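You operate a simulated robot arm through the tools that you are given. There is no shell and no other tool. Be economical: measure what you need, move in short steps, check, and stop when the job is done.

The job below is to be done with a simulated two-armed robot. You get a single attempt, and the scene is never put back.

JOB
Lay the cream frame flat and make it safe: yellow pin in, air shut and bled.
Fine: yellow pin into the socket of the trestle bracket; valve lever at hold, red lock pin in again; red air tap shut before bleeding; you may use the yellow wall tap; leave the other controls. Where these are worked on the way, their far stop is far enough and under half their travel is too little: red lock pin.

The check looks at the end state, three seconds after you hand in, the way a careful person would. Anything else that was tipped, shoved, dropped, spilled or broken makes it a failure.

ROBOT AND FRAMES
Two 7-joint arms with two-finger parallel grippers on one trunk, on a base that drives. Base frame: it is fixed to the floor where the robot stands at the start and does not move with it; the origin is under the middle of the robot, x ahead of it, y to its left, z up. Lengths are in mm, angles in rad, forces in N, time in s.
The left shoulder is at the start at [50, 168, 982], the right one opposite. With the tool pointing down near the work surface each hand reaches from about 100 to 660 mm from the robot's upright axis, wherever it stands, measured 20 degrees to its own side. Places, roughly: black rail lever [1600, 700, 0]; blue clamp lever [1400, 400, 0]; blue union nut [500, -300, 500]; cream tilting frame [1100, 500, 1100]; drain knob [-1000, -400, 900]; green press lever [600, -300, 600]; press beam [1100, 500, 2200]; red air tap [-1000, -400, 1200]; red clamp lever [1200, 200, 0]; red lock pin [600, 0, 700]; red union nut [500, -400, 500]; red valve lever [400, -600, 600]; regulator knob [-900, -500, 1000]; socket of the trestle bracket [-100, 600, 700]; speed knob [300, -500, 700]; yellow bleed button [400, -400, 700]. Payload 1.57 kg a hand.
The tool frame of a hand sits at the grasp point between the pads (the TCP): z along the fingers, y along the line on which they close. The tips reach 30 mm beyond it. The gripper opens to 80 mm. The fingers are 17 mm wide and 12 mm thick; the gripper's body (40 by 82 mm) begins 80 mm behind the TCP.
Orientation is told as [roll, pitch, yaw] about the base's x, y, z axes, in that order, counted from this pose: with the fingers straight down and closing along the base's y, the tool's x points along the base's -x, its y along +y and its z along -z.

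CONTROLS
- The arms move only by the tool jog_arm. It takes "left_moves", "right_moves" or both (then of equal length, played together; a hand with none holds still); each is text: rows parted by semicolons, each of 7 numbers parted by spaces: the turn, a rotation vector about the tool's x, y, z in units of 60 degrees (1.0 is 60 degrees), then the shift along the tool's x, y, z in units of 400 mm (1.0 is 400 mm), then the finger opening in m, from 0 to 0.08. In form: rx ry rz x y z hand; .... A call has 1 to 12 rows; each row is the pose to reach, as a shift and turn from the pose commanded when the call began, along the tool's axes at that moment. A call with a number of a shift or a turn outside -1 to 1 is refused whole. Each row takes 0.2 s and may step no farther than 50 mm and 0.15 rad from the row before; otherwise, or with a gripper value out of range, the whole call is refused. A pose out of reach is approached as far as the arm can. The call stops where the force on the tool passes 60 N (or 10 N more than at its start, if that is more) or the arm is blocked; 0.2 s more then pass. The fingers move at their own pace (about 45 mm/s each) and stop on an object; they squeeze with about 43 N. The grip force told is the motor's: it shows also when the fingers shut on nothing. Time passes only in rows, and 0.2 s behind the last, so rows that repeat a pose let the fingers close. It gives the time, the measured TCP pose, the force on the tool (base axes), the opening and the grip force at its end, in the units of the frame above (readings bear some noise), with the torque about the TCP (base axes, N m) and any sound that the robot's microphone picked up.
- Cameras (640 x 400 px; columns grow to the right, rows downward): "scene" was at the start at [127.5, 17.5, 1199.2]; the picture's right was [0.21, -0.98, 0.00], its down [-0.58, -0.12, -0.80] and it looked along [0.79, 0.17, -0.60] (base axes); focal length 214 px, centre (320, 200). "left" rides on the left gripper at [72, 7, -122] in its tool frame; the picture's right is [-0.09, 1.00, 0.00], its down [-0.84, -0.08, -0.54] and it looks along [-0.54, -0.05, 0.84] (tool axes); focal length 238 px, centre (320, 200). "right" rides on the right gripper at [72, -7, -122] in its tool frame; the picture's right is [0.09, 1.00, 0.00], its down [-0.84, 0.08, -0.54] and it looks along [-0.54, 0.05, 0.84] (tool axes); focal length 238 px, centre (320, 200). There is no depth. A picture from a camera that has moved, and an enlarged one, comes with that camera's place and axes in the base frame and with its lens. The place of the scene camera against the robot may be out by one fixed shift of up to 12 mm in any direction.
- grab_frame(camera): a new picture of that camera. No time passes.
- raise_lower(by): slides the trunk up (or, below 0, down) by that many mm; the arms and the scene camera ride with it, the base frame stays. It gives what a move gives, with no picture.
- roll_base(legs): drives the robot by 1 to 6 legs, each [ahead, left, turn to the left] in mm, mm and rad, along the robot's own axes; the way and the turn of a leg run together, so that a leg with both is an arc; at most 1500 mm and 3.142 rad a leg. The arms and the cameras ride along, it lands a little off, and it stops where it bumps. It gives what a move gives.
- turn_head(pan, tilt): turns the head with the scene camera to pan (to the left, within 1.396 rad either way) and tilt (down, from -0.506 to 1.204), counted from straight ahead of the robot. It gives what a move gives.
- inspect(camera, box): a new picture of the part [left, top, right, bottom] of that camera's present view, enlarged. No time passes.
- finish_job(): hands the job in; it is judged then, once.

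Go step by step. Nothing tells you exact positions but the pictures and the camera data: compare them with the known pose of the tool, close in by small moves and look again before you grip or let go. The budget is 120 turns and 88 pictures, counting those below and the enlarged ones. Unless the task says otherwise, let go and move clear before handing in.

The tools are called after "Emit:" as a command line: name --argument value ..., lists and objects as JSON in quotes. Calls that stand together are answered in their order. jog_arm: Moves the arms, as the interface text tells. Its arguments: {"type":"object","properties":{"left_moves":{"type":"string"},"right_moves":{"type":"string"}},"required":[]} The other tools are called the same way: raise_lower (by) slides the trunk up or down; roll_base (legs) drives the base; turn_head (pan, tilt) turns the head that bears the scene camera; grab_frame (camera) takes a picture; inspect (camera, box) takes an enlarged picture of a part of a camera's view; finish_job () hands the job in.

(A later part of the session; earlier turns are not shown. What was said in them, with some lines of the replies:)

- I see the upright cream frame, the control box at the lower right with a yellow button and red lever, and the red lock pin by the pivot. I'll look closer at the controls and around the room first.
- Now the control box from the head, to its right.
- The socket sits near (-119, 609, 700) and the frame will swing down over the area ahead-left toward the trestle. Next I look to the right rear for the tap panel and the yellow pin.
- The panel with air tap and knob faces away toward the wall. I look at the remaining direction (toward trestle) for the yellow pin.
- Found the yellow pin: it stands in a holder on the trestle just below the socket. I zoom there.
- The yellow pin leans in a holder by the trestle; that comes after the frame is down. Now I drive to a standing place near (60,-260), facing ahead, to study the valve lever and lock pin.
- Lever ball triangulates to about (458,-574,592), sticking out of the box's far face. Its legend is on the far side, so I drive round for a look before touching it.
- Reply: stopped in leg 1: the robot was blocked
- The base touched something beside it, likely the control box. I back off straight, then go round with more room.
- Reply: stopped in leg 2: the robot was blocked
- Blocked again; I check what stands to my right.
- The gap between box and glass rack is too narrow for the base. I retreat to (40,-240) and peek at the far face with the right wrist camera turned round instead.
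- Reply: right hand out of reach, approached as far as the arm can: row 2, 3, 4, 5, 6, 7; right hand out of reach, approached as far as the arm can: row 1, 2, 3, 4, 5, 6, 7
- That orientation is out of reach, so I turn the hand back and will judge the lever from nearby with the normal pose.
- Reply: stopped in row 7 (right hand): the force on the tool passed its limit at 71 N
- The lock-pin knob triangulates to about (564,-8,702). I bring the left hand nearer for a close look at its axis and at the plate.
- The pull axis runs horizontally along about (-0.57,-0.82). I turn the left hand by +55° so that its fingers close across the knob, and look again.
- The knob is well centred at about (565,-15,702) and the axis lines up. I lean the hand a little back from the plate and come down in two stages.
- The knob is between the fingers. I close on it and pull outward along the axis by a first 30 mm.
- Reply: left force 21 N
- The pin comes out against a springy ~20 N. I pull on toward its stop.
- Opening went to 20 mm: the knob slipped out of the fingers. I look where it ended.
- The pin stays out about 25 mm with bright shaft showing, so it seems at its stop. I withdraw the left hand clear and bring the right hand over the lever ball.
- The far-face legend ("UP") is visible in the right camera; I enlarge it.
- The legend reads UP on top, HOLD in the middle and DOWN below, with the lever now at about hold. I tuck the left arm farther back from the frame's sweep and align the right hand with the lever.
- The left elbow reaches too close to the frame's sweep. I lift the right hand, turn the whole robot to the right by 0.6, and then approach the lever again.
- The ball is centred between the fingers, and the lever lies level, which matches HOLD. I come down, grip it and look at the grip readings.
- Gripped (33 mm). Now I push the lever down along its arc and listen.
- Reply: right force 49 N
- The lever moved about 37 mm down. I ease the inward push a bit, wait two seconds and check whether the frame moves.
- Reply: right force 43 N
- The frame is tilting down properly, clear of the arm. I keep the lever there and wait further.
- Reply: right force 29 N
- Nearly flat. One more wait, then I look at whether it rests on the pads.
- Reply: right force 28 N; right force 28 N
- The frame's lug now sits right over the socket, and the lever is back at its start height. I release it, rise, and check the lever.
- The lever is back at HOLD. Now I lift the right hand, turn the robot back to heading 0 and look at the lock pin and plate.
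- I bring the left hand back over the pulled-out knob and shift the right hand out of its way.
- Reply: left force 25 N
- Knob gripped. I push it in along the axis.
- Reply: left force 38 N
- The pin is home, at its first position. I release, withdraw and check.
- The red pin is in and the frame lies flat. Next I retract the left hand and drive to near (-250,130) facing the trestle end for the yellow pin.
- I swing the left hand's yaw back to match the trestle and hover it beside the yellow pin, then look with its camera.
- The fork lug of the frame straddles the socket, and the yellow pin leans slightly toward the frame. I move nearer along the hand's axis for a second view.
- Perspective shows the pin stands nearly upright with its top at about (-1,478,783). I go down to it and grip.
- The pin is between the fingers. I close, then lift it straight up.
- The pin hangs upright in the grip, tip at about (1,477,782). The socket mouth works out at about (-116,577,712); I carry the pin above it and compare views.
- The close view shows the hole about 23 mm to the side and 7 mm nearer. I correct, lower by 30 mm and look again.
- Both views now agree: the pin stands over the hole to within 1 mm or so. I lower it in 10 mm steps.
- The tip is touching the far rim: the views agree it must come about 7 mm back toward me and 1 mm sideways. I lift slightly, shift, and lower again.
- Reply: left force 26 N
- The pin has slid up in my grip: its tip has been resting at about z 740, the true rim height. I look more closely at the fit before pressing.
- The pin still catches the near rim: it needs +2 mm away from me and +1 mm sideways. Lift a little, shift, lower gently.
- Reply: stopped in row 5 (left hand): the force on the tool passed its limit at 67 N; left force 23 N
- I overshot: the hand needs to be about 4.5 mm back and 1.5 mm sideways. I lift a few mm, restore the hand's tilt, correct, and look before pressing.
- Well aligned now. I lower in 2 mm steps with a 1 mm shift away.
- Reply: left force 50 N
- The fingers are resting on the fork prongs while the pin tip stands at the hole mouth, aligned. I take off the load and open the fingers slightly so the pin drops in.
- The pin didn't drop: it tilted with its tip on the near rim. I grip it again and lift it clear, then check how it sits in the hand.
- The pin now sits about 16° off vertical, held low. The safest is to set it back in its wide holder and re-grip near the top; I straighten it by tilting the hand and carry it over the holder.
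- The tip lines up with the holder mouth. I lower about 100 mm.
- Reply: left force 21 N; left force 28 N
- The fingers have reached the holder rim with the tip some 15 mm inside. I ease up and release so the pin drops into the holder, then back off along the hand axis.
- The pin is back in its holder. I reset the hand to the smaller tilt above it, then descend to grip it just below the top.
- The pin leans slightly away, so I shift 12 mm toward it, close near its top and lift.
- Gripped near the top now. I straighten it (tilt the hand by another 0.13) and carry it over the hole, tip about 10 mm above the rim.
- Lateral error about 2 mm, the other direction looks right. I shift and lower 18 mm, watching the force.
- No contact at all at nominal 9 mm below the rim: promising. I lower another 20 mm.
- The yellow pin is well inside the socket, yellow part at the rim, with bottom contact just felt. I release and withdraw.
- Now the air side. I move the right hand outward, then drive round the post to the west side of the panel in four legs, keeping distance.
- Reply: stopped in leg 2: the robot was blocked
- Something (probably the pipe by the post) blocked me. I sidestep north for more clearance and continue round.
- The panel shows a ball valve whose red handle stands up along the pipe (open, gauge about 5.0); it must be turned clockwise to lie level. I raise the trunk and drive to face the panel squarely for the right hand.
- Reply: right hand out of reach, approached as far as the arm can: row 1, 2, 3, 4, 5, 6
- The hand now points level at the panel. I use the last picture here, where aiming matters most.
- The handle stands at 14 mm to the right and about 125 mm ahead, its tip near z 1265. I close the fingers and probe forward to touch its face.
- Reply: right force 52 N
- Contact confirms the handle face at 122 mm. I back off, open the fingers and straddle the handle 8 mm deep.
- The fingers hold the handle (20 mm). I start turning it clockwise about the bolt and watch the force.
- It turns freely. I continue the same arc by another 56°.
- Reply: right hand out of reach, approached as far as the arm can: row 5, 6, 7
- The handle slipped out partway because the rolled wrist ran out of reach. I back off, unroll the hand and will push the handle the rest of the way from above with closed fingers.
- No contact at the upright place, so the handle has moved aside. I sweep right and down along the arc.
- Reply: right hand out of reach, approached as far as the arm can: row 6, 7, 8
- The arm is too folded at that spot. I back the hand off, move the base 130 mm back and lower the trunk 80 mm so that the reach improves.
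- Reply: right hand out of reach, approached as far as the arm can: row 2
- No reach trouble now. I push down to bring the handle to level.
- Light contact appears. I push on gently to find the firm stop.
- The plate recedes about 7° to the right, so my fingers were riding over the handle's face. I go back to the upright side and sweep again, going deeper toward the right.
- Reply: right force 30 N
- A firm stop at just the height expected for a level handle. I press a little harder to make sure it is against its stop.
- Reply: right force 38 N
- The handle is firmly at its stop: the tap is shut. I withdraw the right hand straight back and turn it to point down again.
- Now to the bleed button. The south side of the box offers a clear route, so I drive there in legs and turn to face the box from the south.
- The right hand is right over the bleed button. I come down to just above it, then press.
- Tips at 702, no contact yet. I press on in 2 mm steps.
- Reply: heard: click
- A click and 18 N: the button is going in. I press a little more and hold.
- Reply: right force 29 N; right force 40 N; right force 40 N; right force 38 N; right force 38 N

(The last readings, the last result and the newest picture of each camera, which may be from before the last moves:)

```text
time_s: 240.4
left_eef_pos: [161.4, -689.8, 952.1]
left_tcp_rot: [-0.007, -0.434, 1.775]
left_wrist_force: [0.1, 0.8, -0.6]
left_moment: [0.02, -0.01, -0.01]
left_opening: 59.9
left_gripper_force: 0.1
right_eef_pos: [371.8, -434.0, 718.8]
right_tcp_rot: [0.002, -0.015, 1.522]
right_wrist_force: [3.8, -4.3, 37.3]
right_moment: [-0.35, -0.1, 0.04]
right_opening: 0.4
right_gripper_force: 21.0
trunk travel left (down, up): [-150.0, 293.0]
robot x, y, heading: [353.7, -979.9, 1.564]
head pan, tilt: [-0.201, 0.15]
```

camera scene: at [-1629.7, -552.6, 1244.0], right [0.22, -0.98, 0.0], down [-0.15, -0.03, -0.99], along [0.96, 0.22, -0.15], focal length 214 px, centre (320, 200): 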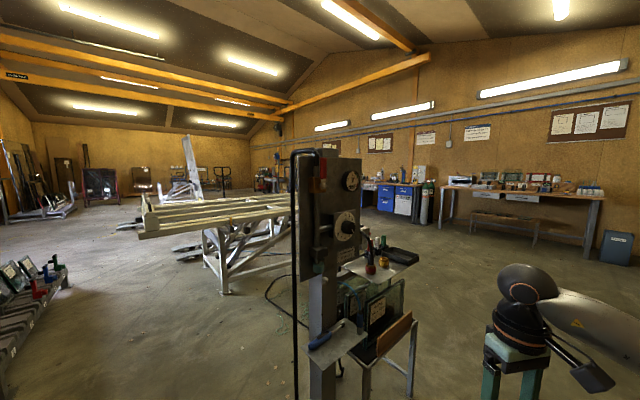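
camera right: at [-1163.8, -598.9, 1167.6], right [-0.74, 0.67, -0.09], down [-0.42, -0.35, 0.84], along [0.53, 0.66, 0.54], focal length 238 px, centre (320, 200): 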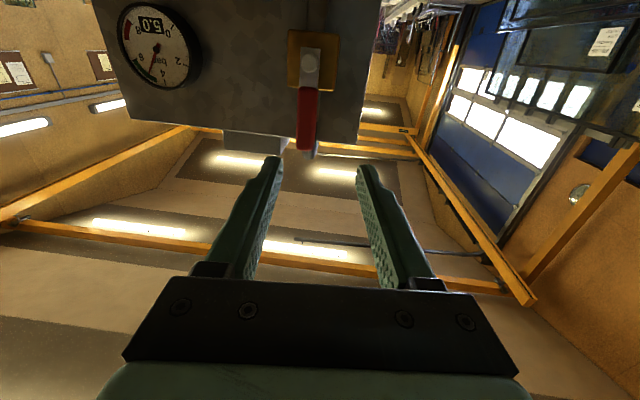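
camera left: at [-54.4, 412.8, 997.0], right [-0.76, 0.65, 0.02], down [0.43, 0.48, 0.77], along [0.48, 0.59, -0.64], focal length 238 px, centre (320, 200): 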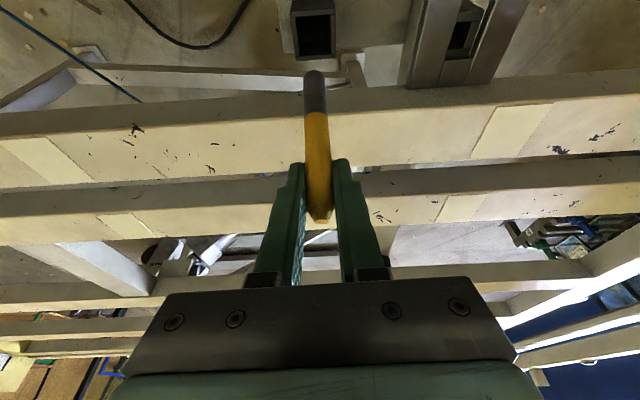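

I hold a further ten seconds for a full bleed, then release and lift clear.

Emit:
jog_arm --right_moves "0 0 0 0 0 0 0; 0 0 0 0 0 0 0; 0 0 0 0 0 0 0; 0 0 0 0 0 0 0; 0 0 0 0 0 0 0; 0 0 0 0 0 0 0; 0 0 0 0 0 0 0; 0 0 0 0 0 0 0; 0 0 0 0 0 0 0; 0 0 0 0 0 0 0; 0 0 0 0 0 0 0; 0 0 0 0 0 0 0"

Emit:
jog_arm --right_moves "0 0 0 0 0 0 0; 0 0 0 0 0 0 0; 0 0 0 0 0 0 0; 0 0 0 0 0 0 0; 0 0 0 0 0 0 0; 0 0 0 0 0 0 0; 0 0 0 0 0 0 0; 0 0 0 0 0 0 0; 0 0 0 0 0 0 0; 0 0 0 0 0 0 0; 0 0 0 0 0 0 0; 0 0 0 0 0 0 0"

Emit:
jog_arm --right_moves "0 0 0 0 0 0 0; 0 0 0 0 0 0 0; 0 0 0 0 0 0 0; 0 0 0 0 0 0 0; 0 0 0 0 0 0 0; 0 0 0 0 0 0 0; 0 0 0 0 0 0 0; 0 0 0 0 0 0 0; 0 0 0 0 0 0 0; 0 0 0 0 0 0 0; 0 0 0 0 0 0 0; 0 0 0 0 0 0 0"

Emit:
jog_arm --right_moves "0 0 0 0 0 -0.02 0; 0 0 0 0 0 -0.06 0; 0 0 0 0 0 -0.16 0; 0 0 0 0 0 -0.28 0; 0 0 0 0 0 -0.4 0; 0 0 0 0 0 -0.5 0"

```text
time_s: 243.0
left_eef_pos: [161.5, -690.2, 951.4]
left_tcp_rot: [-0.007, -0.433, 1.772]
left_wrist_force: [0.3, 0.1, 0.2]
left_moment: [-0.01, 0.03, 0.01]
left_opening: 59.7
left_gripper_force: 0.1
right_eef_pos: [370.5, -433.9, 720.1]
right_tcp_rot: [0.003, -0.016, 1.525]
right_wrist_force: [2.6, -4.2, 37.4]
right_moment: [-0.34, -0.15, 0.01]
right_opening: 0.1
right_gripper_force: 21.3
trunk travel left (down, up): [-150.0, 293.0]
robot x, y, heading: [352.0, -984.9, 1.567]
head pan, tilt: [-0.201, 0.15]
```

```text
time_s: 245.6
left_eef_pos: [161.2, -689.9, 953.1]
left_tcp_rot: [-0.006, -0.433, 1.774]
left_wrist_force: [-0.3, 0.4, -0.1]
left_moment: [0.0, -0.03, -0.02]
left_opening: 59.9
left_gripper_force: 0.0
right_eef_pos: [372.0, -433.3, 718.5]
right_tcp_rot: [0.004, -0.017, 1.523]
right_wrist_force: [2.5, -3.0, 36.8]
right_moment: [-0.29, -0.09, 0.0]
right_opening: 0.0
right_gripper_force: 21.3
trunk travel left (down, up): [-150.0, 293.0]
robot x, y, heading: [351.3, -984.9, 1.566]
head pan, tilt: [-0.201, 0.15]
```

```text
time_s: 248.2
left_eef_pos: [161.2, -690.1, 951.0]
left_tcp_rot: [-0.006, -0.433, 1.773]
left_wrist_force: [0.4, -1.2, -0.2]
left_moment: [0.0, 0.02, 0.01]
left_opening: 60.1
left_gripper_force: 0.0
right_eef_pos: [370.9, -434.1, 719.6]
right_tcp_rot: [0.002, -0.015, 1.524]
right_wrist_force: [2.1, -2.6, 36.3]
right_moment: [-0.24, -0.09, 0.03]
right_opening: 0.1
right_gripper_force: 21.1
trunk travel left (down, up): [-150.0, 293.0]
robot x, y, heading: [351.5, -984.8, 1.568]
head pan, tilt: [-0.201, 0.15]
```

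```text
time_s: 249.6
left_eef_pos: [161.4, -688.0, 949.9]
left_tcp_rot: [-0.007, -0.43, 1.772]
left_wrist_force: [0.1, -0.1, 0.0]
left_moment: [0.02, 0.0, -0.03]
left_opening: 60.1
left_gripper_force: 0.1
right_eef_pos: [369.8, -435.2, 912.2]
right_tcp_rot: [-0.001, -0.005, 1.523]
right_wrist_force: [-0.9, -0.6, 0.6]
right_moment: [-0.01, -0.02, 0.01]
right_opening: 0.0
right_gripper_force: 20.9
trunk travel left (down, up): [-150.0, 293.0]
robot x, y, heading: [349.7, -982.2, 1.566]
head pan, tilt: [-0.201, 0.15]
heard: click
```

The button clicked on release, and both hands are empty and well clear of everything. I hand the job in.

Emit:
finish_job

```text
The job is handed in.
```

I handed the job in with every step done, but I had no pictures left to check the air tap and the bleed by eye.

- **Frame:** it lies flat, with its lug over the trestle socket. The valve lever is back at hold and the red lock pin is pushed home; I saw all of this in pictures.
- **Yellow pin:** it is in the socket. My first try tilted the pin on the rim, so I put it back in its holder, gripped it higher and inserted it. The last picture was taken before I let go.
- **Red air tap:** I turned it clockwise until it hit a firm stop, at the height where the handle should lie level. That is judged by feel only.
- **Bleed:** after shutting the tap I held the yellow button down for about 21 seconds. It clicked going in and coming out, but I heard no hiss and did not see the gauge reach zero.
- **Bumps:** the base was stopped three times while driving, twice near the control box and glass rack and once near the post by the air panel. I did not see anything move, but I did not check those spots closely afterwards.
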